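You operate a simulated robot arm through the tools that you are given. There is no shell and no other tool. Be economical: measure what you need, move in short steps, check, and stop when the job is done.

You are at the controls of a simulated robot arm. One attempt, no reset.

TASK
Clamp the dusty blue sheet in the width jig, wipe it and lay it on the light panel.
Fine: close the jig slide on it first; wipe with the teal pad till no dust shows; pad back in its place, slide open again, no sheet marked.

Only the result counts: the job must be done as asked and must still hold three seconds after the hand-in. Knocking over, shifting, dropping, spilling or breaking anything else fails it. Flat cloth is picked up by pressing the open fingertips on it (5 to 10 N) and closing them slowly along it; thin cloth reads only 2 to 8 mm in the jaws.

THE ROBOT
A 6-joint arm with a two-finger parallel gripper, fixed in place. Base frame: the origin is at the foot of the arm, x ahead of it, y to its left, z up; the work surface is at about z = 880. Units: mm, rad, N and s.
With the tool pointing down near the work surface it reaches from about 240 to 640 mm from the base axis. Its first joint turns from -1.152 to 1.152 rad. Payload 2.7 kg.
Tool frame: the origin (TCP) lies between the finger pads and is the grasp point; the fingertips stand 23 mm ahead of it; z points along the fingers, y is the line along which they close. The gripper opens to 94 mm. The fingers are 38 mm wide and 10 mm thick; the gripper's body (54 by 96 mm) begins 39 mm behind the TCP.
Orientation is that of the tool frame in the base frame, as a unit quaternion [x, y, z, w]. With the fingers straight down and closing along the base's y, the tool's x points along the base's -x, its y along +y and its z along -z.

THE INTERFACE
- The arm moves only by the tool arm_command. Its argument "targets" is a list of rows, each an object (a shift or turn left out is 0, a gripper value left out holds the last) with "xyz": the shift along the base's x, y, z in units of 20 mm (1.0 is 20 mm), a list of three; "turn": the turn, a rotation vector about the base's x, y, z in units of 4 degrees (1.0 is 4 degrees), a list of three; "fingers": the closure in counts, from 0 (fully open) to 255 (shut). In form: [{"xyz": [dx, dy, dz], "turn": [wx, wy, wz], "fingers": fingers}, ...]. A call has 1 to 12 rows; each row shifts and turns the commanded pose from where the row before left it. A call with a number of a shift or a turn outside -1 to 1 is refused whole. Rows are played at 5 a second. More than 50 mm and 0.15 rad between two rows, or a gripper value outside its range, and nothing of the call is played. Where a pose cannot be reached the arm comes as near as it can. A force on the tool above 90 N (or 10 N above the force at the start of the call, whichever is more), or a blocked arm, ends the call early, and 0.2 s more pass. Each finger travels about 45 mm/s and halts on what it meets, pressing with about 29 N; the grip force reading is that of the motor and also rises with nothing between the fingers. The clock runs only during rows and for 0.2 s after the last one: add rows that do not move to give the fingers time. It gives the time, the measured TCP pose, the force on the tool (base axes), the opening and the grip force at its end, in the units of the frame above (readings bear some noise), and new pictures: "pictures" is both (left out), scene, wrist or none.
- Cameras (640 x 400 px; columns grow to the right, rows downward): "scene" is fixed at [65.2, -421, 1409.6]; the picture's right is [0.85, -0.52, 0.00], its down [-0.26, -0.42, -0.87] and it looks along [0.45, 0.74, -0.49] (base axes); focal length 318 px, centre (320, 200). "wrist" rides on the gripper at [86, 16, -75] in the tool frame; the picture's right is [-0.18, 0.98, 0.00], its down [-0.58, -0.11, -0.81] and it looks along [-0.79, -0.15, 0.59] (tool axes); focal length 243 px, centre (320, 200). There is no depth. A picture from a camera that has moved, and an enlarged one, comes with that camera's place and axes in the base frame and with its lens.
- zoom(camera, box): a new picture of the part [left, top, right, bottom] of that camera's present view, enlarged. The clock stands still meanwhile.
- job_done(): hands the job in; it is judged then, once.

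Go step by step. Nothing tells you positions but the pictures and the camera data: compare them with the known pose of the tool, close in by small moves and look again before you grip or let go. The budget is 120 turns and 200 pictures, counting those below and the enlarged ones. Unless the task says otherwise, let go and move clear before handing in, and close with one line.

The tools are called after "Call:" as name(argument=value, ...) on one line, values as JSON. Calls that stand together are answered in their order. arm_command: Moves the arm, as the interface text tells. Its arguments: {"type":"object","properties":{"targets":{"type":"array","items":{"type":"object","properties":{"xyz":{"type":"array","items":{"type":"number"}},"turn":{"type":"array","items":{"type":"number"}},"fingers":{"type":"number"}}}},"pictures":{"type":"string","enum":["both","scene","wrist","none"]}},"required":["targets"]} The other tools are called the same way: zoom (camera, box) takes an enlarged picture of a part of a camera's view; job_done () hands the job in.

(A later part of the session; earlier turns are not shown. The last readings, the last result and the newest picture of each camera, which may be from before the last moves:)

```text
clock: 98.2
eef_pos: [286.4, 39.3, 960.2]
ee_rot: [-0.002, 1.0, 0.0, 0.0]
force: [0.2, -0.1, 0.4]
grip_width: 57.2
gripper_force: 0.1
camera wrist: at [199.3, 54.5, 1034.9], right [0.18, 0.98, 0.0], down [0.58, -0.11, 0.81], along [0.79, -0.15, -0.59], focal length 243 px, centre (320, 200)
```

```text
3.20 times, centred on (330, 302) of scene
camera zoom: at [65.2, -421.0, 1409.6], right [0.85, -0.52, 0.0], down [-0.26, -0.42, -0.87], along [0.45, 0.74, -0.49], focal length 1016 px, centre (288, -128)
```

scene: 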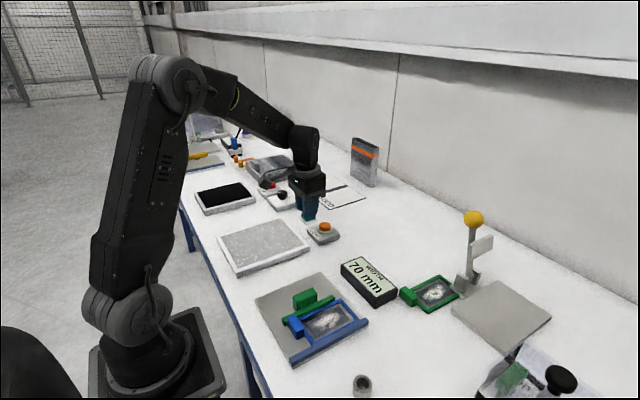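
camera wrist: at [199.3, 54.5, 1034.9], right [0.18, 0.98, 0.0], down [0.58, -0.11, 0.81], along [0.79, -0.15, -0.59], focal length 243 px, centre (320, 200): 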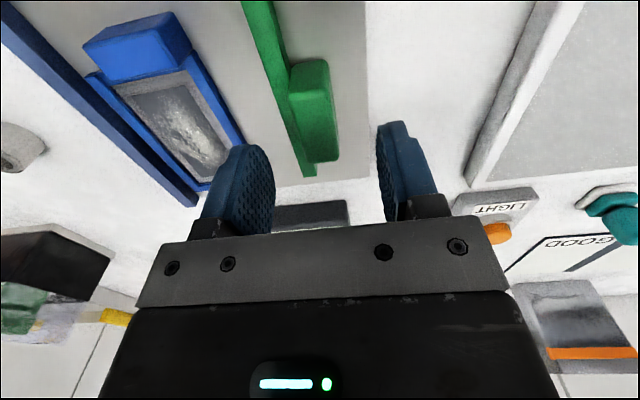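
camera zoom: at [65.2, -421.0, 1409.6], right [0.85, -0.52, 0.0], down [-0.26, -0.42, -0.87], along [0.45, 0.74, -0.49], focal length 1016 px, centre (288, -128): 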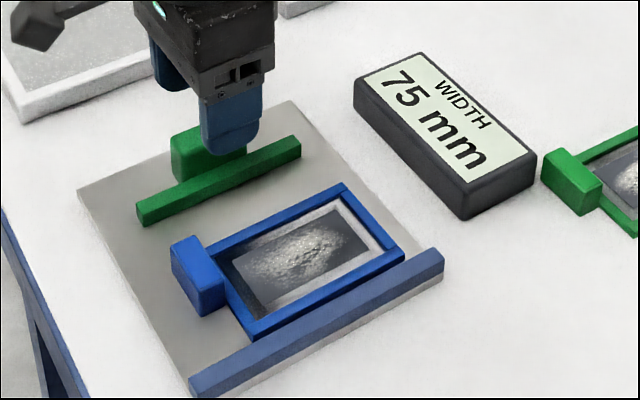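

Call:
arm_command(targets=[{"xyz": [0, -0.08, -0.8]}, {"xyz": [0, 0, -0.74]}, {}, {"fingers": 150}, {"fingers": 190}, {"fingers": 225}, {}, {}], pictures="none")

Call:
arm_command(targets=[{"xyz": [0, -0.3, 0]}, {"xyz": [0, -0.3, 0]}, {"xyz": [0, -0.3, 0]}, {"xyz": [0, -0.3, 0]}, {}], pictures="none")

Call:
arm_command(targets=[{"xyz": [0, -0.25, 0]}, {"xyz": [0, -0.25, 0]}, {"xyz": [0, -0.2, 0]}, {}], pictures="none")

Call:
zoom(camera="scene", box=[230, 240, 430, 365])

```text
clock: 100.0
eef_pos: [285.1, 36.3, 928.7]
ee_rot: [-0.002, 1.0, 0.001, -0.001]
force: [0.4, 0.6, -4.2]
grip_width: 21.7
gripper_force: 44.6
```

```text
clock: 101.2
eef_pos: [285.4, 11.6, 928.3]
ee_rot: [-0.001, 1.0, 0.0, -0.001]
force: [-0.5, 0.7, -19.1]
grip_width: 22.1
gripper_force: 45.1
```

```text
clock: 102.2
eef_pos: [285.9, -1.1, 929.6]
ee_rot: [-0.002, 1.0, 0.0, -0.001]
force: [8.1, 1.2, -29.1]
grip_width: 21.5
gripper_force: 44.4
```

```text
3.20 times, centred on (330, 302) of scene
camera zoom: at [65.7, -421.0, 1409.6], right [0.85, -0.52, 0.0], down [-0.26, -0.42, -0.87], along [0.45, 0.74, -0.49], focal length 1016 px, centre (288, -128)
```

zoom: 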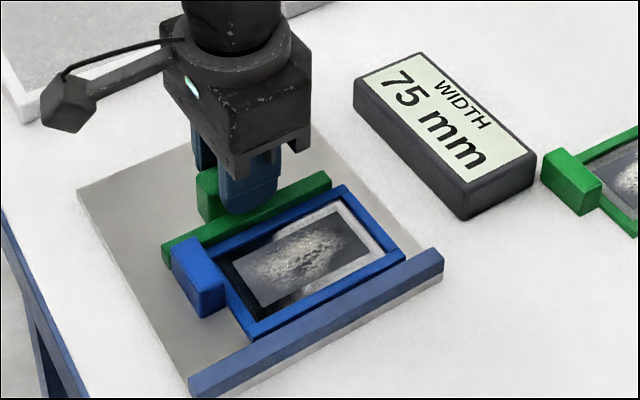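

Call:
arm_command(targets=[{"xyz": [0, -0.2, -0.02]}, {"xyz": [0, -0.1, 0]}, {}], pictures="none")

Call:
arm_command(targets=[{"xyz": [0, -0.1, 0]}, {}], pictures="none")

Call:
arm_command(targets=[{"xyz": [0, -0.08, 0]}, {}], pictures="none")

```text
clock: 103.0
eef_pos: [285.7, -6.6, 929.4]
ee_rot: [-0.002, 1.0, 0.0, -0.001]
force: [-10.5, 13.6, -15.6]
grip_width: 21.6
gripper_force: 45.0
```

```text
clock: 103.6
eef_pos: [285.8, -8.0, 931.4]
ee_rot: [-0.001, 1.0, 0.002, 0.001]
force: [-20.0, 55.4, 17.9]
grip_width: 21.8
gripper_force: 45.0
```

```text
clock: 104.2
eef_pos: [285.0, -7.4, 930.7]
ee_rot: [-0.001, 1.0, 0.001, -0.001]
force: [-27.6, 66.3, 26.4]
grip_width: 21.8
gripper_force: 45.1
```

Firm contact (66 N). Release in place without backing off and check.

Call:
arm_command(targets=[{"fingers": 200}, {"fingers": 160}, {"fingers": 140}, {}, {"xyz": [0, 0, 0.6]}, {"xyz": [0, 0, 0.9]}, {"xyz": [0, 0, 0.9]}, {"xyz": [0, 0, 0.9]}, {"xyz": [0, 0, 0.9]}, {}], pictures="none")

Call:
zoom(camera="wrist", box=[120, 0, 440, 200])

Call:
zoom(camera="scene", box=[230, 240, 430, 365])

```text
clock: 106.4
eef_pos: [284.8, -12.0, 1015.3]
ee_rot: [-0.002, 1.0, 0.001, 0.0]
force: [-0.8, -0.1, 0.6]
grip_width: 42.2
gripper_force: 0.1
```

```text
2.00 times, centred on (280, 100) of wrist
camera zoom: at [199.4, 3.7, 1089.7], right [0.18, 0.98, 0.0], down [0.58, -0.11, 0.81], along [0.79, -0.15, -0.59], focal length 485 px, centre (400, 400)
```

zoom: 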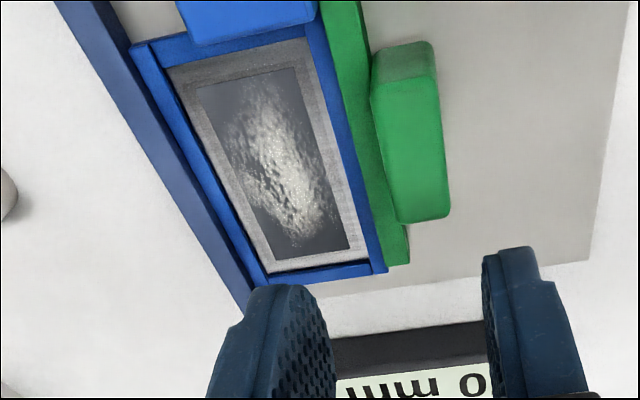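

```text
3.20 times, centred on (330, 302) of scene
camera zoom: at [65.2, -421.0, 1409.6], right [0.85, -0.52, 0.0], down [-0.26, -0.42, -0.87], along [0.45, 0.74, -0.49], focal length 1016 px, centre (288, -128)
```

zoom: 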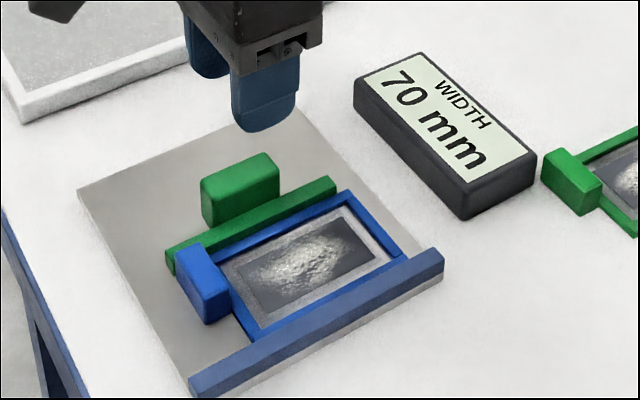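

The clamp is at 70 mm and the sheet sits flush with the fence. The picture area is x 262–337, y −85–−47, so safe pad TCP limits are x 268–318, y −70–−60. Fetching the pad again.

Call:
arm_command(targets=[{"xyz": [0.474, 0.944, 0], "fingers": 80}, {"xyz": [0.474, 0.944, 0]}, {"xyz": [0.474, 0.944, 0]}, {"xyz": [0.474, 0.944, 0]}, {"xyz": [0.474, 0.944, 0]}, {"xyz": [0.474, 0.944, 0]}, {"xyz": [0.474, 0.944, 0]}, {"xyz": [0.474, 0.944, 0]}, {"xyz": [0.474, 0.944, 0]}, {"xyz": [0.474, 0.944, 0]}, {"xyz": [0.474, 0.944, 0]}, {"xyz": [0.474, 0.944, 0]}], pictures="none")

Call:
arm_command(targets=[{"xyz": [0.474, 0.944, 0]}, {"xyz": [0.474, 0.944, 0]}, {"xyz": [0.474, 0.944, 0]}, {"xyz": [0.474, 0.944, 0]}, {"xyz": [0.474, 0.944, 0]}, {"xyz": [0, 0, -0.9]}, {"xyz": [0, 0, -0.9]}, {"xyz": [0, 0, -0.5]}, {}], pictures="none")

Call:
zoom(camera="wrist", box=[160, 20, 480, 220])

```text
clock: 109.0
eef_pos: [397.7, 218.7, 1012.6]
ee_rot: [-0.001, 1.0, 0.0, -0.001]
force: [-0.7, -0.2, 1.2]
grip_width: 64.4
gripper_force: 0.1
```

```text
clock: 111.0
eef_pos: [448.1, 310.6, 967.9]
ee_rot: [-0.002, 1.0, 0.0, 0.0]
force: [0.4, 0.3, -0.5]
grip_width: 64.5
gripper_force: 0.2
```

```text
2.00 times, centred on (320, 120) of wrist
camera zoom: at [362.3, 326.0, 1041.4], right [0.18, 0.98, 0.0], down [0.58, -0.11, 0.81], along [0.79, -0.15, -0.59], focal length 485 px, centre (320, 360)
```

zoom: 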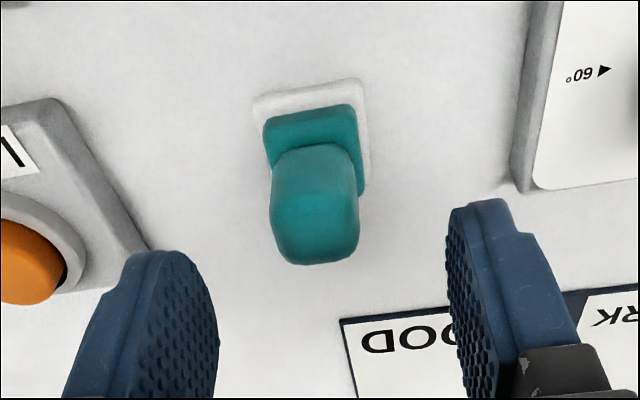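

Call:
arm_command(targets=[{"xyz": [-0.05, -0.08, -0.7], "fingers": 120}, {"xyz": [0, 0, -0.7], "fingers": 150}, {"xyz": [0, 0, -0.6], "fingers": 160}, {}, {}], pictures="none")

Call:
arm_command(targets=[{"xyz": [0, 0, -0.1]}, {}], pictures="none")

Call:
arm_command(targets=[{"xyz": [0, 0, -0.1]}, {}], pictures="none")

Call:
zoom(camera="scene", box=[260, 180, 360, 242])

```text
clock: 112.2
eef_pos: [446.0, 307.9, 928.0]
ee_rot: [-0.002, 1.0, -0.001, 0.0]
force: [-0.8, 0.2, -0.1]
grip_width: 35.1
gripper_force: 0.1
```

```text
clock: 112.8
eef_pos: [447.2, 307.1, 926.6]
ee_rot: [-0.002, 1.0, -0.001, 0.0]
force: [-0.1, -0.6, -0.3]
grip_width: 35.0
gripper_force: 0.1
```

```text
clock: 113.4
eef_pos: [445.9, 307.5, 923.0]
ee_rot: [-0.002, 1.0, 0.0, 0.0]
force: [1.2, 0.0, 1.5]
grip_width: 35.2
gripper_force: 0.1
```

```text
6.40 times, centred on (310, 211) of scene
camera zoom: at [65.2, -421.0, 1409.6], right [0.85, -0.52, 0.0], down [-0.26, -0.42, -0.87], along [0.45, 0.74, -0.49], focal length 2033 px, centre (384, 130)
```

zoom: 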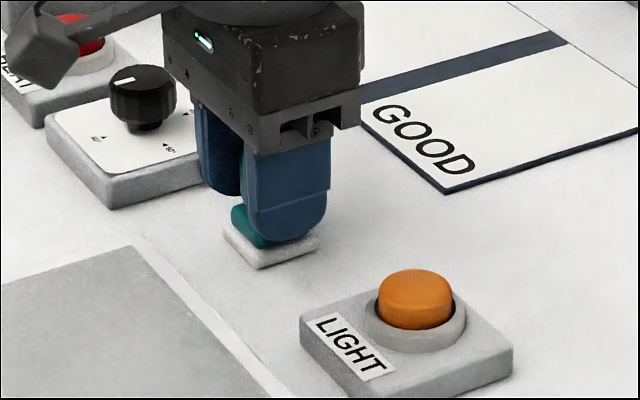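

Call:
arm_command(targets=[{"xyz": [0, 0.03, -0.1]}, {}], pictures="none")

Call:
arm_command(targets=[{"xyz": [0, 0, -0.07]}, {}], pictures="none")

Call:
arm_command(targets=[{"xyz": [0, 0, -0.07]}, {}], pictures="none")

```text
clock: 114.0
eef_pos: [446.1, 308.4, 921.8]
ee_rot: [-0.001, 1.0, 0.001, 0.0]
force: [0.1, -0.2, 0.2]
grip_width: 34.9
gripper_force: 0.0
```

```text
clock: 114.6
eef_pos: [445.8, 307.4, 921.0]
ee_rot: [-0.002, 1.0, 0.0, 0.0]
force: [1.0, 0.1, 0.8]
grip_width: 35.1
gripper_force: 0.1
```

```text
clock: 115.2
eef_pos: [446.4, 309.2, 919.1]
ee_rot: [-0.001, 1.0, 0.001, 0.001]
force: [0.3, 0.3, -0.5]
grip_width: 34.6
gripper_force: 0.1
```

Call:
arm_command(targets=[{"xyz": [0, 0, -0.07]}, {}], pictures="none")

Call:
arm_command(targets=[{"xyz": [0, 0, -0.07]}, {}], pictures="none")

Call:
zoom(camera="scene", box=[270, 190, 330, 228])

```text
clock: 115.8
eef_pos: [445.1, 308.8, 918.7]
ee_rot: [-0.002, 1.0, 0.0, 0.0]
force: [0.5, 0.6, -0.7]
grip_width: 35.0
gripper_force: 0.1
```

```text
clock: 116.4
eef_pos: [446.5, 308.9, 917.2]
ee_rot: [-0.002, 1.0, 0.0, 0.0]
force: [0.3, -0.7, -0.2]
grip_width: 35.1
gripper_force: 0.0
```

```text
10.53 times, centred on (300, 209) of scene
camera zoom: at [65.2, -421.0, 1409.6], right [0.85, -0.52, 0.0], down [-0.26, -0.42, -0.87], along [0.45, 0.74, -0.49], focal length 3344 px, centre (530, 105)
```

zoom: 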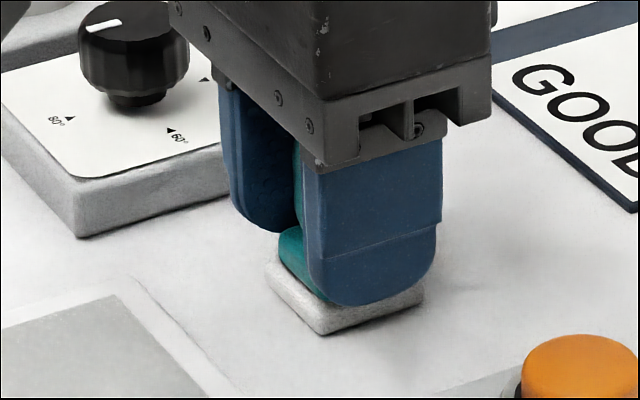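

The fingers straddle the base. I'll raise, narrow them around the handle only, and lower until the tips rest on the base so it can't creep upward.

Call:
arm_command(targets=[{"xyz": [0, -0.02, 0.45]}, {"fingers": 178}, {}, {}], pictures="none")

Call:
arm_command(targets=[{"xyz": [0, 0, -0.08]}, {}], pictures="none")

Call:
arm_command(targets=[{"xyz": [0, 0, -0.08]}, {}], pictures="none")

Call:
arm_command(targets=[{"xyz": [0, 0, -0.07]}, {}], pictures="none")

```text
clock: 117.4
eef_pos: [446.4, 308.0, 926.2]
ee_rot: [-0.002, 1.0, 0.0, 0.0]
force: [-0.3, -0.1, -0.2]
grip_width: 28.4
gripper_force: 0.1
```

```text
clock: 118.0
eef_pos: [446.1, 310.0, 923.5]
ee_rot: [-0.002, 1.0, 0.0, 0.0]
force: [0.2, 0.7, 0.9]
grip_width: 28.5
gripper_force: 0.0
```

```text
clock: 118.6
eef_pos: [447.2, 308.5, 923.3]
ee_rot: [-0.002, 1.0, 0.0, 0.0]
force: [-2.8, 0.0, 5.6]
grip_width: 28.6
gripper_force: 0.1
```

```text
clock: 119.2
eef_pos: [447.4, 309.0, 922.6]
ee_rot: [-0.003, 1.0, 0.001, 0.002]
force: [-8.0, 0.9, 20.6]
grip_width: 28.5
gripper_force: 0.0
```

Tips rest on the base at TCP ≈ 923. Grip and carry.

Call:
arm_command(targets=[{"xyz": [0, 0, 0.05]}, {"fingers": 200}, {"fingers": 215}, {}, {}, {"xyz": [0, 0, 0.5]}, {"xyz": [0, 0, 0.9]}, {"xyz": [0, 0, 0.9]}, {"xyz": [0, 0, 0.9]}, {"xyz": [0, 0, 0.9]}, {"xyz": [-0.37, -0.93, 0]}, {"xyz": [-0.37, -0.93, 0]}], pictures="none")

Call:
arm_command(targets=[{"xyz": [-0.37, -0.93, 0]}, {"xyz": [-0.37, -0.93, 0]}, {"xyz": [-0.37, -0.93, 0]}, {"xyz": [-0.37, -0.93, 0]}, {"xyz": [-0.37, -0.93, 0]}, {"xyz": [-0.37, -0.93, 0]}, {"xyz": [-0.37, -0.93, 0]}, {"xyz": [-0.37, -0.93, 0]}, {"xyz": [-0.37, -0.93, 0]}, {"xyz": [-0.37, -0.93, 0]}, {"xyz": [-0.37, -0.93, 0]}, {"xyz": [-0.37, -0.93, 0]}], pictures="none")

Call:
arm_command(targets=[{"xyz": [-0.37, -0.93, 0]}, {"xyz": [-0.37, -0.93, 0]}, {"xyz": [-0.37, -0.93, 0]}, {"xyz": [-0.37, -0.93, 0]}, {"xyz": [-0.37, -0.93, 0]}, {"xyz": [-0.1, -0.93, 0]}, {}], pictures="none")

```text
clock: 121.8
eef_pos: [429.9, 270.4, 1004.1]
ee_rot: [-0.002, 1.0, 0.0, 0.0]
force: [0.0, 0.2, -0.5]
grip_width: 24.8
gripper_force: 29.1
```

```text
clock: 124.4
eef_pos: [342.2, 49.4, 1004.7]
ee_rot: [-0.002, 1.0, 0.0, -0.001]
force: [-0.1, 0.2, -1.8]
grip_width: 25.0
gripper_force: 29.5
```

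```text
clock: 126.0
eef_pos: [302.1, -61.8, 1001.7]
ee_rot: [-0.001, 1.0, 0.0, -0.001]
force: [1.1, 0.7, -0.7]
grip_width: 24.9
gripper_force: 28.8
```

Over the sheet. Descend to just above the glass at (290, −65).

Call:
arm_command(targets=[{"xyz": [-0.6, -0.16, -0.9]}, {"xyz": [0, 0, -0.9]}, {"xyz": [0, 0, -0.9]}, {"xyz": [0, 0, -0.4]}, {}], pictures="none")

Call:
zoom(camera="wrist", box=[180, 0, 460, 175])

Call:
arm_command(targets=[{"xyz": [0, 0, -0.12]}, {}], pictures="none")

Call:
arm_command(targets=[{"xyz": [0, 0, -0.06]}, {}], pictures="none")

```text
clock: 127.2
eef_pos: [291.2, -65.6, 941.5]
ee_rot: [-0.002, 1.0, 0.001, 0.0]
force: [0.0, 0.9, -0.9]
grip_width: 24.9
gripper_force: 29.2
```

```text
2.29 times, centred on (320, 88) of wrist
camera zoom: at [205.3, -49.4, 1015.4], right [0.18, 0.98, 0.0], down [0.58, -0.11, 0.81], along [0.79, -0.15, -0.59], focal length 555 px, centre (320, 457)
```

zoom: 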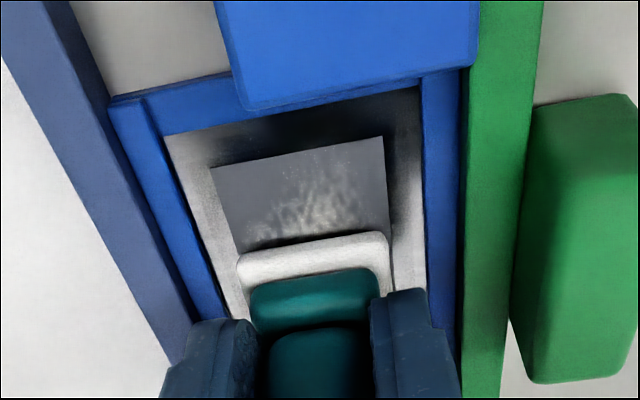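

```text
clock: 127.8
eef_pos: [291.6, -66.7, 938.6]
ee_rot: [-0.002, 1.0, -0.001, -0.001]
force: [0.0, -0.8, -1.1]
grip_width: 24.8
gripper_force: 28.8
```

```text
clock: 128.4
eef_pos: [291.6, -65.6, 937.5]
ee_rot: [-0.003, 1.0, 0.0, 0.0]
force: [-0.2, 0.7, -1.4]
grip_width: 24.8
gripper_force: 29.3
```

Call:
arm_command(targets=[{"xyz": [0, 0, -0.07]}, {}], pictures="none")

Call:
arm_command(targets=[{"xyz": [0, 0, -0.05]}, {}], pictures="none")

Call:
arm_command(targets=[{"xyz": [0, 0, -0.03]}, {}], pictures="none")

```text
clock: 129.0
eef_pos: [291.1, -67.2, 936.8]
ee_rot: [-0.002, 1.0, 0.0, 0.0]
force: [0.4, 0.3, -0.4]
grip_width: 24.9
gripper_force: 29.0
```

```text
clock: 129.6
eef_pos: [290.5, -65.3, 935.1]
ee_rot: [-0.002, 1.0, 0.001, -0.001]
force: [-0.1, 0.2, -0.6]
grip_width: 24.9
gripper_force: 29.1
```

```text
clock: 130.2
eef_pos: [291.2, -65.9, 935.5]
ee_rot: [-0.002, 1.0, -0.001, 0.0]
force: [-0.1, 0.4, -0.7]
grip_width: 24.7
gripper_force: 29.0
```

Call:
arm_command(targets=[{"xyz": [0, 0, -0.03]}, {}], pictures="none")

Call:
arm_command(targets=[{"xyz": [0, 0, -0.03]}, {}], pictures="none")

Call:
arm_command(targets=[{"xyz": [0, 0, -0.02]}, {}], pictures="none")

```text
clock: 130.8
eef_pos: [292.3, -66.0, 934.0]
ee_rot: [-0.002, 1.0, 0.0, 0.0]
force: [-3.5, 2.7, 9.9]
grip_width: 24.9
gripper_force: 29.0
```

```text
clock: 131.4
eef_pos: [291.1, -67.1, 934.6]
ee_rot: [-0.001, 1.0, -0.001, 0.001]
force: [-4.8, 2.7, 22.0]
grip_width: 25.0
gripper_force: 28.9
```

```text
clock: 132.0
eef_pos: [292.9, -65.8, 933.6]
ee_rot: [-0.002, 1.0, -0.001, 0.001]
force: [-3.3, -3.2, 32.5]
grip_width: 25.0
gripper_force: 28.8
```

Contact. Back to about 15 N and stroke within limits, reading the force at each end.

Call:
arm_command(targets=[{"xyz": [0, 0, 0.035]}, {"xyz": [-0.4, 0, 0]}, {"xyz": [-0.4, 0, 0]}, {}], pictures="none")

Call:
arm_command(targets=[{"xyz": [0.4, 0, 0]}, {"xyz": [0.4, 0, 0]}, {"xyz": [0.4, 0, 0]}, {}], pictures="none")

Call:
arm_command(targets=[{"xyz": [0.4, 0, 0]}, {"xyz": [0.4, 0, 0]}, {}], pictures="none")

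Call:
zoom(camera="scene", box=[240, 240, 420, 352])

```text
clock: 133.0
eef_pos: [275.6, -65.7, 935.3]
ee_rot: [-0.001, 1.0, 0.0, 0.001]
force: [6.4, 2.3, 17.5]
grip_width: 24.6
gripper_force: 28.9
```

```text
clock: 134.0
eef_pos: [298.4, -66.1, 934.9]
ee_rot: [-0.001, 1.0, -0.001, -0.001]
force: [-16.2, 9.3, 43.7]
grip_width: 24.7
gripper_force: 28.8
```

```text
clock: 134.8
eef_pos: [316.7, -67.7, 934.5]
ee_rot: [-0.001, 1.0, -0.001, 0.002]
force: [-14.2, 2.7, 51.4]
grip_width: 24.7
gripper_force: 29.1
```

```text
3.56 times, centred on (330, 296) of scene
camera zoom: at [64.3, -420.8, 1409.7], right [0.85, -0.52, 0.0], down [-0.26, -0.42, -0.87], along [0.45, 0.74, -0.49], focal length 1130 px, centre (284, -141)
```

zoom: 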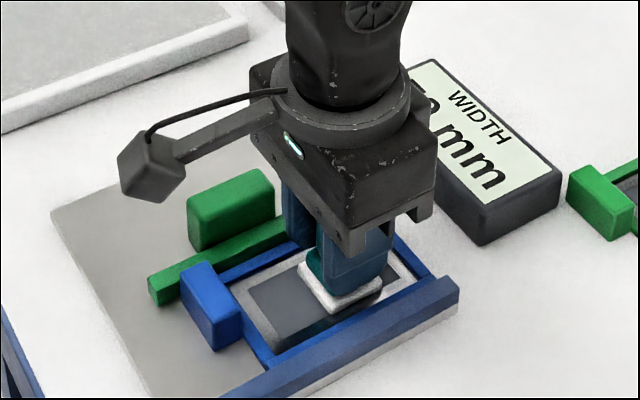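

The swept area is now clean, but the force rose to 51 N. Ease off to about 20 N and stroke back.

Call:
arm_command(targets=[{"xyz": [0, 0, 0.05]}, {"xyz": [-0.4, 0, 0]}, {"xyz": [-0.4, 0, 0]}, {}], pictures="none")

Call:
arm_command(targets=[{"xyz": [-0.4, 0, 0]}, {"xyz": [-0.4, 0, 0]}, {"xyz": [-0.4, 0, 0]}, {}], pictures="none")

Call:
zoom(camera="scene", box=[260, 260, 380, 335])

```text
clock: 135.8
eef_pos: [299.5, -68.1, 934.3]
ee_rot: [-0.002, 1.0, 0.0, -0.001]
force: [3.2, 0.4, 7.5]
grip_width: 25.1
gripper_force: 28.8
```

```text
clock: 136.8
eef_pos: [276.4, -66.8, 936.3]
ee_rot: [-0.001, 1.0, 0.0, -0.001]
force: [0.5, -0.7, -0.7]
grip_width: 24.8
gripper_force: 29.5
```

```text
5.33 times, centred on (320, 298) of scene
camera zoom: at [65.2, -421.0, 1409.6], right [0.85, -0.52, 0.0], down [-0.26, -0.42, -0.87], along [0.45, 0.74, -0.49], focal length 1694 px, centre (320, -320)
```

zoom: 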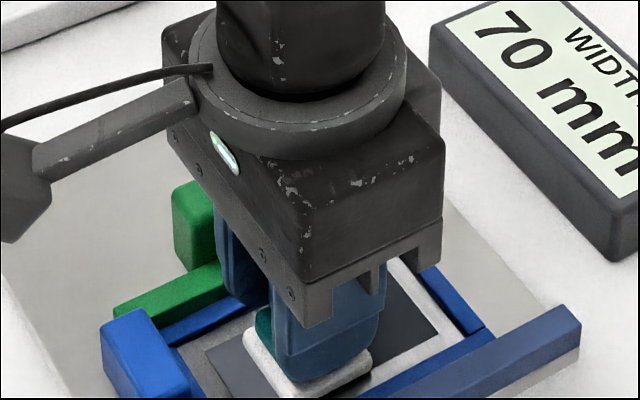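

The far half looks clean and the clamp still reads 70. Lift the pad aside and inspect.

Call:
arm_command(targets=[{"xyz": [0, 0, 0.5]}, {"xyz": [0, 0, 0.9]}, {"xyz": [0, 0, 0.9]}, {"xyz": [0, 0.9, 0.6]}, {"xyz": [0.3, 0.9, 0]}, {"xyz": [0.5, 0.9, 0]}, {"xyz": [0.5, 0, 0]}, {}], pictures="none")

Call:
zoom(camera="wrist", box=[120, 0, 360, 150])

Call:
zoom(camera="scene", box=[270, 270, 370, 332])

```text
clock: 138.6
eef_pos: [301.1, -14.7, 993.1]
ee_rot: [-0.002, 1.0, 0.0, 0.0]
force: [0.3, 0.6, -0.8]
grip_width: 24.8
gripper_force: 29.1
```

```text
2.67 times, centred on (240, 75) of wrist
camera zoom: at [215.4, 1.1, 1068.0], right [0.18, 0.98, 0.0], down [0.58, -0.11, 0.81], along [0.79, -0.15, -0.59], focal length 647 px, centre (533, 533)
```

zoom: 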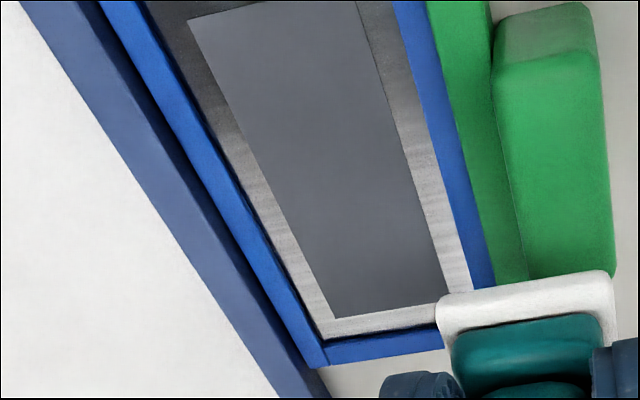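

```text
6.40 times, centred on (320, 301) of scene
camera zoom: at [65.2, -421.0, 1409.6], right [0.85, -0.52, 0.0], down [-0.26, -0.42, -0.87], along [0.45, 0.74, -0.49], focal length 2033 px, centre (320, -446)
```

zoom: 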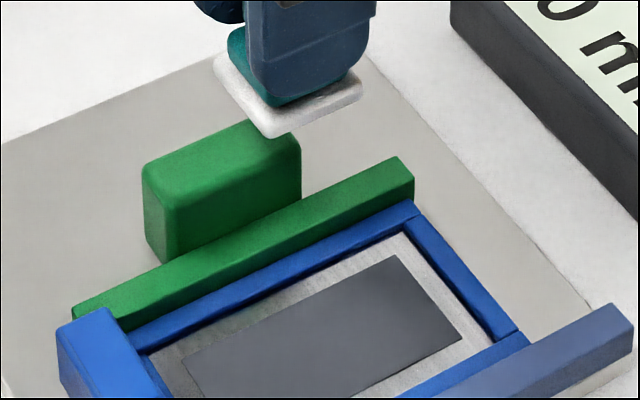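

The picture area is spotless. Returning the pad to its place.

Call:
arm_command(targets=[{"xyz": [0.428, 0.95, 0.1]}, {"xyz": [0.428, 0.95, 0]}, {"xyz": [0.428, 0.95, 0]}, {"xyz": [0.428, 0.95, 0]}, {"xyz": [0.428, 0.95, 0]}, {"xyz": [0.428, 0.95, 0]}, {"xyz": [0.428, 0.95, 0]}, {"xyz": [0.428, 0.95, 0]}, {"xyz": [0.428, 0.95, 0]}, {"xyz": [0.428, 0.95, 0]}, {"xyz": [0.428, 0.95, 0]}, {"xyz": [0.428, 0.95, 0]}], pictures="none")

Call:
arm_command(targets=[{"xyz": [0.428, 0.95, 0]}, {"xyz": [0.428, 0.95, 0]}, {"xyz": [0.428, 0.95, 0]}, {"xyz": [0.428, 0.95, 0]}, {"xyz": [0.428, 0.95, 0]}, {}, {"xyz": [0, 0, -0.9]}, {"xyz": [0, 0, -0.9]}, {"xyz": [0, 0, -0.9]}, {"xyz": [0, 0, -0.2]}, {}], pictures="none")

Call:
zoom(camera="scene", box=[260, 180, 360, 242])

```text
clock: 141.2
eef_pos: [403.9, 216.3, 997.8]
ee_rot: [-0.001, 1.0, 0.0, 0.0]
force: [-0.4, 0.9, -0.9]
grip_width: 24.7
gripper_force: 28.8
```

```text
clock: 143.6
eef_pos: [447.9, 311.1, 937.5]
ee_rot: [-0.002, 1.0, 0.0, 0.0]
force: [0.1, 0.8, -1.6]
grip_width: 24.8
gripper_force: 29.1
```

```text
6.40 times, centred on (310, 211) of scene
camera zoom: at [65.2, -421.0, 1409.6], right [0.85, -0.52, 0.0], down [-0.26, -0.42, -0.87], along [0.45, 0.74, -0.49], focal length 2033 px, centre (384, 130)
```

zoom: 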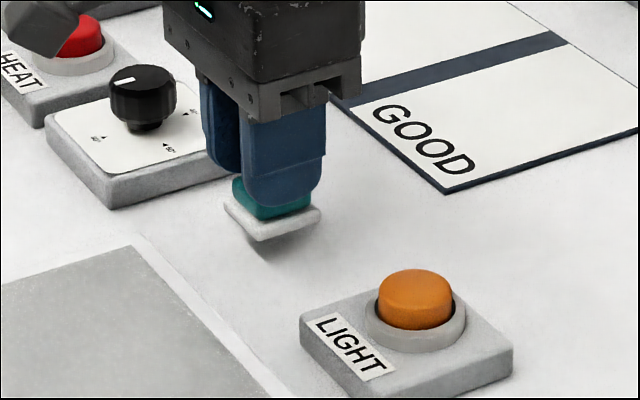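

Call:
arm_command(targets=[{"xyz": [-0.05, -0.1, -0.4]}, {"xyz": [0, 0, -0.15]}, {}], pictures="none")

Call:
arm_command(targets=[{"xyz": [0, 0, -0.06]}, {}], pictures="none")

Call:
arm_command(targets=[{"xyz": [0, 0, -0.06]}, {}], pictures="none")

Call:
zoom(camera="scene", box=[260, 180, 360, 242])

```text
clock: 144.4
eef_pos: [446.8, 308.0, 925.6]
ee_rot: [-0.002, 1.0, -0.001, -0.001]
force: [0.0, 0.3, -0.9]
grip_width: 24.8
gripper_force: 28.7
```

```text
clock: 145.0
eef_pos: [447.2, 309.2, 924.4]
ee_rot: [-0.002, 1.0, 0.001, -0.001]
force: [-0.5, -0.2, -1.4]
grip_width: 24.8
gripper_force: 28.7
```

```text
clock: 145.6
eef_pos: [447.0, 308.1, 923.2]
ee_rot: [-0.002, 1.0, 0.001, 0.0]
force: [0.4, -0.4, -1.0]
grip_width: 24.8
gripper_force: 29.7
```

```text
6.40 times, centred on (310, 211) of scene
camera zoom: at [65.2, -421.0, 1409.6], right [0.85, -0.52, 0.0], down [-0.26, -0.42, -0.87], along [0.45, 0.74, -0.49], focal length 2033 px, centre (384, 130)
```

zoom: 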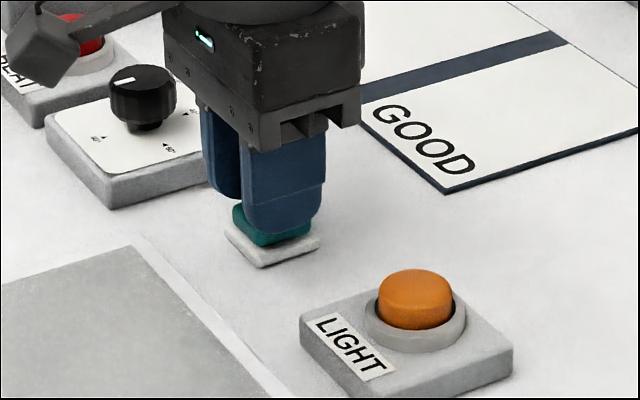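

Call:
arm_command(targets=[{"xyz": [-0.04, 0, -0.04]}, {}], pictures="none")

Call:
arm_command(targets=[{"xyz": [0, 0, -0.04]}, {}], pictures="none")

Call:
arm_command(targets=[{"xyz": [0, 0, -0.03]}, {}], pictures="none")

```text
clock: 146.2
eef_pos: [446.2, 307.4, 923.4]
ee_rot: [-0.002, 1.0, 0.0, -0.001]
force: [-0.1, -0.4, 0.3]
grip_width: 24.7
gripper_force: 28.8
```

```text
clock: 146.8
eef_pos: [445.8, 308.3, 922.6]
ee_rot: [-0.002, 1.0, 0.0, 0.001]
force: [-1.7, -4.6, 10.7]
grip_width: 24.9
gripper_force: 29.5
```

```text
clock: 147.4
eef_pos: [446.3, 309.1, 923.5]
ee_rot: [-0.002, 1.0, 0.002, 0.001]
force: [2.1, 2.8, 17.4]
grip_width: 24.5
gripper_force: 29.1
```

Pad is down. Release, rise and check, then return to the jig handle.

Call:
arm_command(targets=[{"xyz": [0, 0, 0.03]}, {"fingers": 170}, {"fingers": 120}, {"fingers": 80}, {}, {"xyz": [0, 0, 0.9]}, {"xyz": [0, 0, 0.9]}, {"xyz": [0, 0, 0.9]}, {"xyz": [0, 0, 0.9]}, {"xyz": [-0.5, -0.9, 0.4]}, {"xyz": [-0.5, -0.9, 0]}, {"xyz": [-0.5, -0.9, 0]}], pictures="none")

Call:
zoom(camera="scene", box=[260, 180, 360, 242])

Call:
arm_command(targets=[{"xyz": [-0.54, -0.95, 0]}, {"xyz": [-0.54, -0.95, 0]}, {"xyz": [-0.54, -0.95, 0]}, {"xyz": [-0.54, -0.95, 0]}, {"xyz": [-0.54, -0.95, 0]}, {"xyz": [-0.54, -0.95, 0]}, {"xyz": [-0.54, -0.95, 0]}, {"xyz": [-0.54, -0.95, 0]}, {"xyz": [-0.54, -0.95, 0]}, {"xyz": [-0.54, -0.95, 0]}, {"xyz": [-0.54, -0.95, 0]}, {"xyz": [-0.54, -0.95, 0]}], pictures="none")

```text
clock: 150.0
eef_pos: [416.4, 254.5, 1000.5]
ee_rot: [-0.002, 1.0, 0.0, 0.0]
force: [0.3, 0.1, 0.0]
grip_width: 64.6
gripper_force: 0.0
```

```text
6.40 times, centred on (310, 211) of scene
camera zoom: at [65.2, -421.0, 1409.6], right [0.85, -0.52, 0.0], down [-0.26, -0.42, -0.87], along [0.45, 0.74, -0.49], focal length 2033 px, centre (384, 130)
```

zoom: 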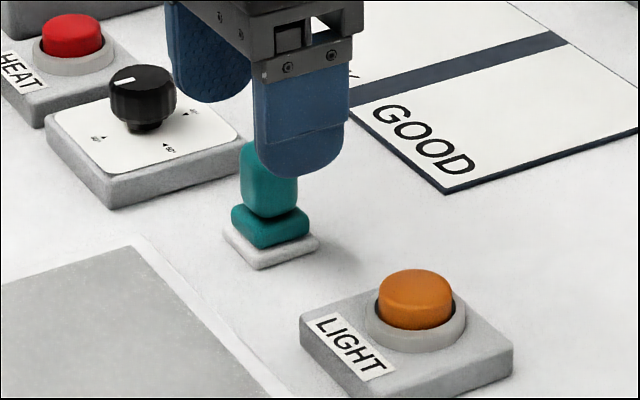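

```text
clock: 152.6
eef_pos: [286.1, 25.5, 1002.1]
ee_rot: [-0.001, 1.0, -0.001, 0.0]
force: [0.4, -1.0, 0.0]
grip_width: 64.5
gripper_force: 0.1
```

Pad is home. Now open the slide: go to the handle at (286, −8).

Call:
arm_command(targets=[{"xyz": [0, -0.85, 0], "fingers": 140}, {"xyz": [0, -0.8, 0]}, {"xyz": [0, 0, -0.9]}, {"xyz": [0, 0, -0.9]}, {}], pictures="none")

Call:
zoom(camera="wrist", box=[120, 0, 520, 250])

```text
clock: 153.8
eef_pos: [285.7, -5.8, 963.8]
ee_rot: [-0.002, 1.0, 0.0, 0.0]
force: [0.6, -0.4, 0.7]
grip_width: 42.3
gripper_force: 0.0
```

```text
1.60 times, centred on (320, 125) of wrist
camera zoom: at [199.0, 10.1, 1038.2], right [0.18, 0.98, 0.0], down [0.58, -0.11, 0.81], along [0.79, -0.15, -0.59], focal length 388 px, centre (320, 320)
```

zoom: 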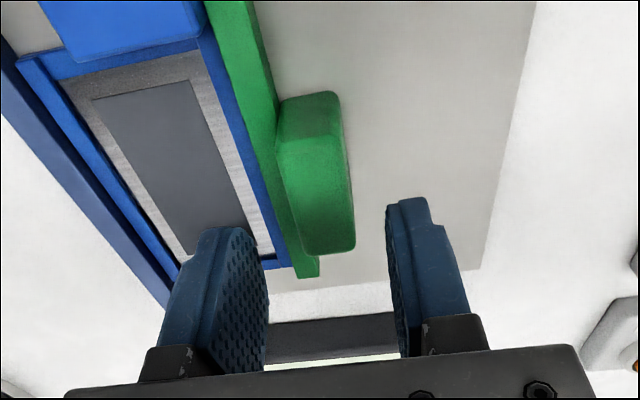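

Sheet is clean end to end. Descend, grip the handle and slide open.

Call:
arm_command(targets=[{"xyz": [0, -0.08, -0.9]}, {"xyz": [0, 0, -0.82]}, {}, {"fingers": 180}, {"fingers": 225}, {}, {}, {}], pictures="none")

Call:
arm_command(targets=[{"xyz": [0, 0.3, 0]}, {"xyz": [0, 0.3, 0]}, {"xyz": [0, 0.3, 0]}, {"xyz": [0, 0.3, 0]}, {}], pictures="none")

Call:
arm_command(targets=[{"xyz": [0, 0.3, 0]}, {"xyz": [0, 0.3, 0]}, {"xyz": [0, 0.3, 0]}, {"xyz": [0, 0.2, 0]}, {}], pictures="none")

Call:
zoom(camera="scene", box=[230, 240, 430, 365])

```text
clock: 155.6
eef_pos: [286.9, -7.3, 931.6]
ee_rot: [0.0, 1.0, 0.0, 0.0]
force: [0.1, 28.7, -9.9]
grip_width: 21.2
gripper_force: 44.9
```

```text
clock: 156.8
eef_pos: [286.2, 15.7, 931.3]
ee_rot: [-0.002, 1.0, -0.001, 0.002]
force: [18.8, -0.2, -18.2]
grip_width: 21.4
gripper_force: 45.2
```

```text
clock: 158.0
eef_pos: [285.8, 37.6, 930.7]
ee_rot: [-0.003, 1.0, 0.0, -0.001]
force: [16.4, -1.0, -23.5]
grip_width: 21.7
gripper_force: 45.0
```

```text
3.20 times, centred on (330, 302) of scene
camera zoom: at [65.9, -421.0, 1409.6], right [0.85, -0.52, 0.0], down [-0.26, -0.42, -0.87], along [0.45, 0.74, -0.49], focal length 1016 px, centre (288, -128)
```

zoom: 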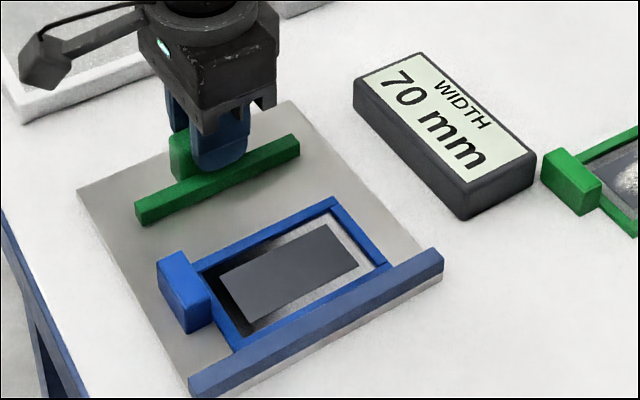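

Slide open, clean sheet free. Release the handle and move over the tab.

Call:
arm_command(targets=[{"xyz": [0, 0.05, 0]}, {"fingers": 190}, {"fingers": 140}, {}, {"xyz": [0, 0, 0.9]}, {"xyz": [0, 0, 0.9]}, {"xyz": [0, 0, 0.9]}, {"xyz": [-0.5, -0.9, 0], "fingers": 105}, {"xyz": [-0.5, -0.9, 0]}, {"xyz": [-0.5, -0.9, 0]}, {"xyz": [-0.5, -0.9, 0]}, {}], pictures="none")

Call:
zoom(camera="wrist", box=[120, 0, 520, 250])

Call:
zoom(camera="scene", box=[230, 240, 430, 365])

```text
clock: 160.6
eef_pos: [246.6, -34.0, 986.6]
ee_rot: [-0.002, 1.0, 0.0, 0.0]
force: [-0.4, -0.1, -0.6]
grip_width: 55.1
gripper_force: 0.1
```

```text
1.60 times, centred on (320, 125) of wrist
camera zoom: at [160.5, -18.2, 1060.1], right [0.18, 0.98, 0.0], down [0.58, -0.11, 0.81], along [0.79, -0.15, -0.59], focal length 388 px, centre (320, 320)
```

zoom: 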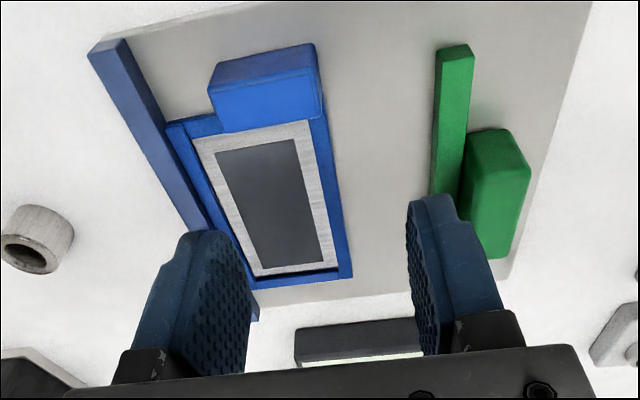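

```text
3.20 times, centred on (330, 302) of scene
camera zoom: at [65.2, -421.0, 1409.6], right [0.85, -0.52, 0.0], down [-0.26, -0.42, -0.87], along [0.45, 0.74, -0.49], focal length 1016 px, centre (288, -128)
```

zoom: 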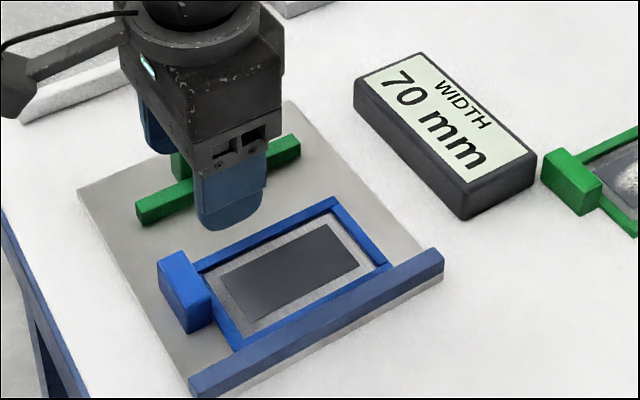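

Tab centre y≈−51, its far edge at x≈233. I'll take it at TCP x≈236 to stay in reach.

Call:
arm_command(targets=[{"xyz": [-0.53, -0.85, 0]}, {"xyz": [0, 0, -0.9]}, {"xyz": [0, 0, -0.9]}, {}], pictures="none")

Call:
zoom(camera="wrist", box=[120, 0, 520, 250])

```text
clock: 161.6
eef_pos: [235.9, -50.9, 949.2]
ee_rot: [-0.002, 1.0, -0.001, -0.001]
force: [0.6, 0.8, 1.1]
grip_width: 55.3
gripper_force: 0.1
```

```text
1.60 times, centred on (320, 125) of wrist
camera zoom: at [150.6, -35.7, 1023.0], right [0.18, 0.98, 0.0], down [0.58, -0.11, 0.81], along [0.79, -0.15, -0.59], focal length 388 px, centre (320, 320)
```

zoom: 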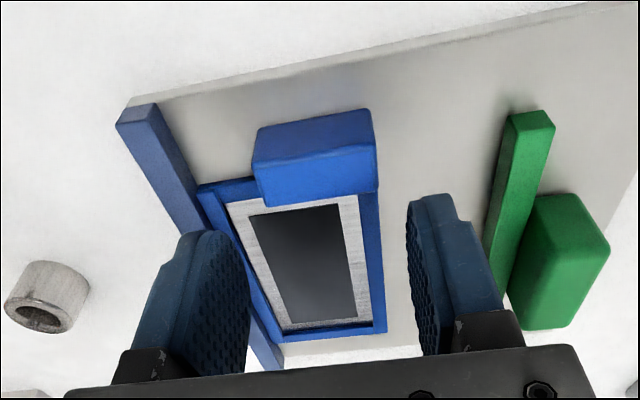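

Call:
arm_command(targets=[{"xyz": [0, 0, -0.7]}, {"xyz": [0, 0, -0.53]}, {}, {"fingers": 150}, {"fingers": 180}, {"fingers": 200}, {}, {}], pictures="none")

Call:
arm_command(targets=[{"xyz": [0, 0, 0.2]}, {"xyz": [0, 0.2, 0.5]}, {"xyz": [0, 0, 0.8]}, {"xyz": [0, 0, 0.9]}, {"xyz": [0, 0, 0.9]}, {}], pictures="both")

```text
clock: 163.4
eef_pos: [236.3, -50.7, 924.8]
ee_rot: [0.0, 1.0, 0.0, 0.0]
force: [-1.1, 31.6, 3.1]
grip_width: 39.1
gripper_force: 28.9
```

```text
clock: 164.8
eef_pos: [235.6, -45.7, 991.5]
ee_rot: [-0.002, 1.0, 0.0, 0.0]
force: [-0.1, -1.0, -0.3]
grip_width: 39.3
gripper_force: 29.1
camera wrist: at [150.0, -30.9, 1066.3], right [0.18, 0.98, 0.0], down [0.58, -0.11, 0.81], along [0.79, -0.15, -0.59], focal length 243 px, centre (320, 200)
```

scene: 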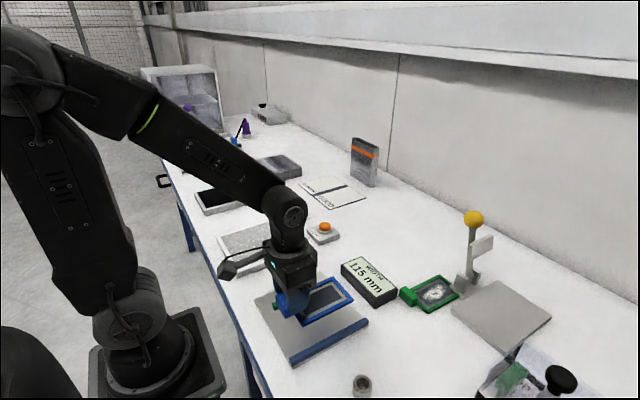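
wrist: 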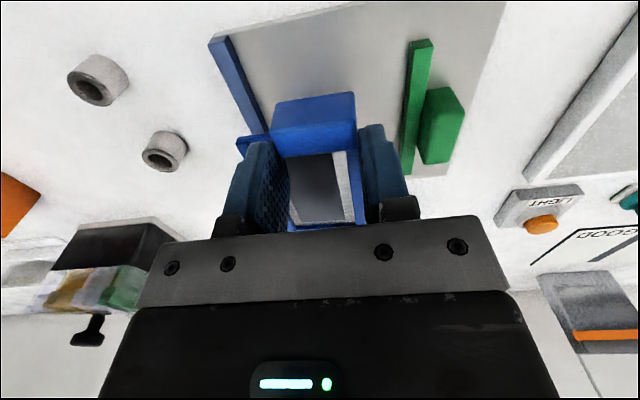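

The display reads 115 mm again and the sheet is held. Carry it to the light panel, target TCP (246, 257).

Call:
arm_command(targets=[{"xyz": [0.03, 0.946, 0.2]}, {"xyz": [0.03, 0.946, 0.2]}, {"xyz": [0.03, 0.946, 0]}, {"xyz": [0.03, 0.946, 0]}, {"xyz": [0.03, 0.946, 0]}, {"xyz": [0.03, 0.946, 0]}, {"xyz": [0.03, 0.946, 0]}, {"xyz": [0.03, 0.946, 0]}, {"xyz": [0.03, 0.946, 0]}, {"xyz": [0.03, 0.946, 0]}, {"xyz": [0.03, 0.946, 0]}, {"xyz": [0.03, 0.946, 0]}], pictures="none")

Call:
arm_command(targets=[{"xyz": [0.03, 0.946, 0]}, {"xyz": [0.03, 0.946, 0]}, {"xyz": [0.03, 0.946, 0]}, {"xyz": [0.03, 0.946, 0]}, {"xyz": [0, 0, -0.8]}, {"xyz": [0, 0, -0.8]}, {}], pictures="wrist")

Call:
zoom(camera="scene", box=[190, 180, 350, 280])

```text
clock: 167.4
eef_pos: [244.1, 180.2, 1001.7]
ee_rot: [-0.001, 1.0, 0.0, 0.0]
force: [-0.2, 0.7, -1.0]
grip_width: 39.1
gripper_force: 28.3
```

```text
clock: 169.0
eef_pos: [246.2, 256.8, 965.7]
ee_rot: [-0.002, 1.0, 0.0, 0.0]
force: [-0.3, 0.3, -0.2]
grip_width: 39.0
gripper_force: 28.9
camera wrist: at [159.1, 271.7, 1040.1], right [0.18, 0.98, 0.0], down [0.58, -0.11, 0.81], along [0.79, -0.15, -0.59], focal length 243 px, centre (320, 200)
```

wrist: 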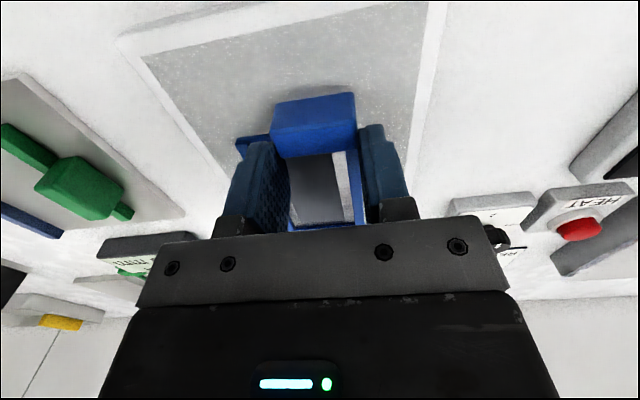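

```text
4.00 times, centred on (270, 230) of scene
camera zoom: at [65.2, -421.0, 1409.6], right [0.85, -0.52, 0.0], down [-0.26, -0.42, -0.87], along [0.45, 0.74, -0.49], focal length 1271 px, centre (520, 80)
```

zoom: 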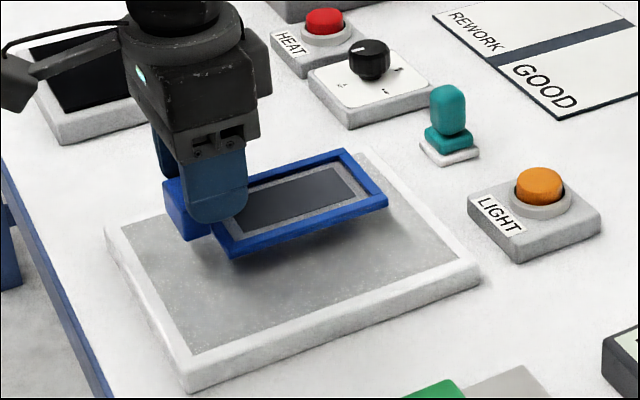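

Well centred over the panel. Lower gradually.

Call:
arm_command(targets=[{"xyz": [0, 0, -0.6]}, {"xyz": [0, 0, -0.5]}, {}], pictures="none")

Call:
arm_command(targets=[{"xyz": [0, 0, -0.15]}, {"xyz": [0, 0, -0.1]}, {}], pictures="none")

Call:
zoom(camera="scene", box=[190, 180, 350, 280])

```text
clock: 169.8
eef_pos: [245.0, 256.6, 945.4]
ee_rot: [-0.002, 1.0, 0.0, 0.0]
force: [1.3, 0.0, -0.5]
grip_width: 39.3
gripper_force: 29.1
```

```text
clock: 170.6
eef_pos: [246.3, 256.6, 941.9]
ee_rot: [-0.002, 1.0, 0.0, 0.0]
force: [0.1, 0.1, 0.2]
grip_width: 39.2
gripper_force: 28.7
```

```text
4.00 times, centred on (270, 230) of scene
camera zoom: at [65.2, -421.0, 1409.6], right [0.85, -0.52, 0.0], down [-0.26, -0.42, -0.87], along [0.45, 0.74, -0.49], focal length 1271 px, centre (520, 80)
```

zoom: 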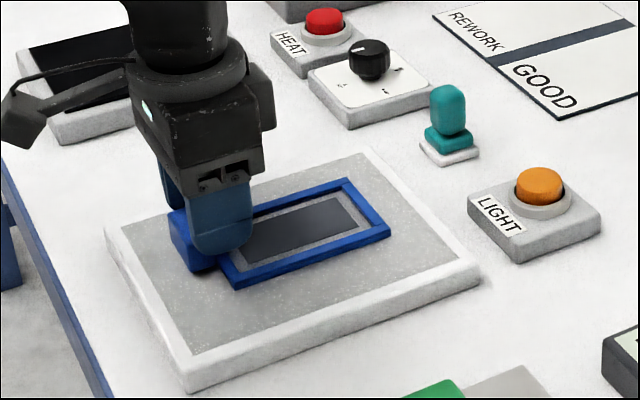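

Call:
arm_command(targets=[{"xyz": [0, -0.4, 0]}, {"xyz": [0, 0, -0.1]}, {}], pictures="none")

Call:
arm_command(targets=[{"xyz": [0, 0, -0.1]}, {}], pictures="none")

Call:
arm_command(targets=[{"xyz": [0, 0, -0.08]}, {}], pictures="none")

Call:
arm_command(targets=[{"xyz": [0, 0, -0.07]}, {}], pictures="none")

```text
clock: 171.4
eef_pos: [244.9, 250.0, 937.6]
ee_rot: [-0.001, 1.0, 0.0, -0.001]
force: [2.1, -1.0, 5.9]
grip_width: 39.1
gripper_force: 28.9
```

```text
clock: 172.0
eef_pos: [245.0, 249.0, 936.1]
ee_rot: [-0.001, 1.0, 0.002, 0.002]
force: [-0.2, 1.2, 25.9]
grip_width: 39.3
gripper_force: 29.0
```

```text
clock: 172.6
eef_pos: [245.2, 249.8, 935.6]
ee_rot: [-0.002, 1.0, 0.001, 0.001]
force: [3.9, 3.0, 25.9]
grip_width: 39.2
gripper_force: 28.6
```

```text
clock: 173.2
eef_pos: [244.8, 250.0, 934.0]
ee_rot: [-0.001, 1.0, 0.002, 0.001]
force: [-1.0, 8.7, 26.8]
grip_width: 38.9
gripper_force: 29.2
```

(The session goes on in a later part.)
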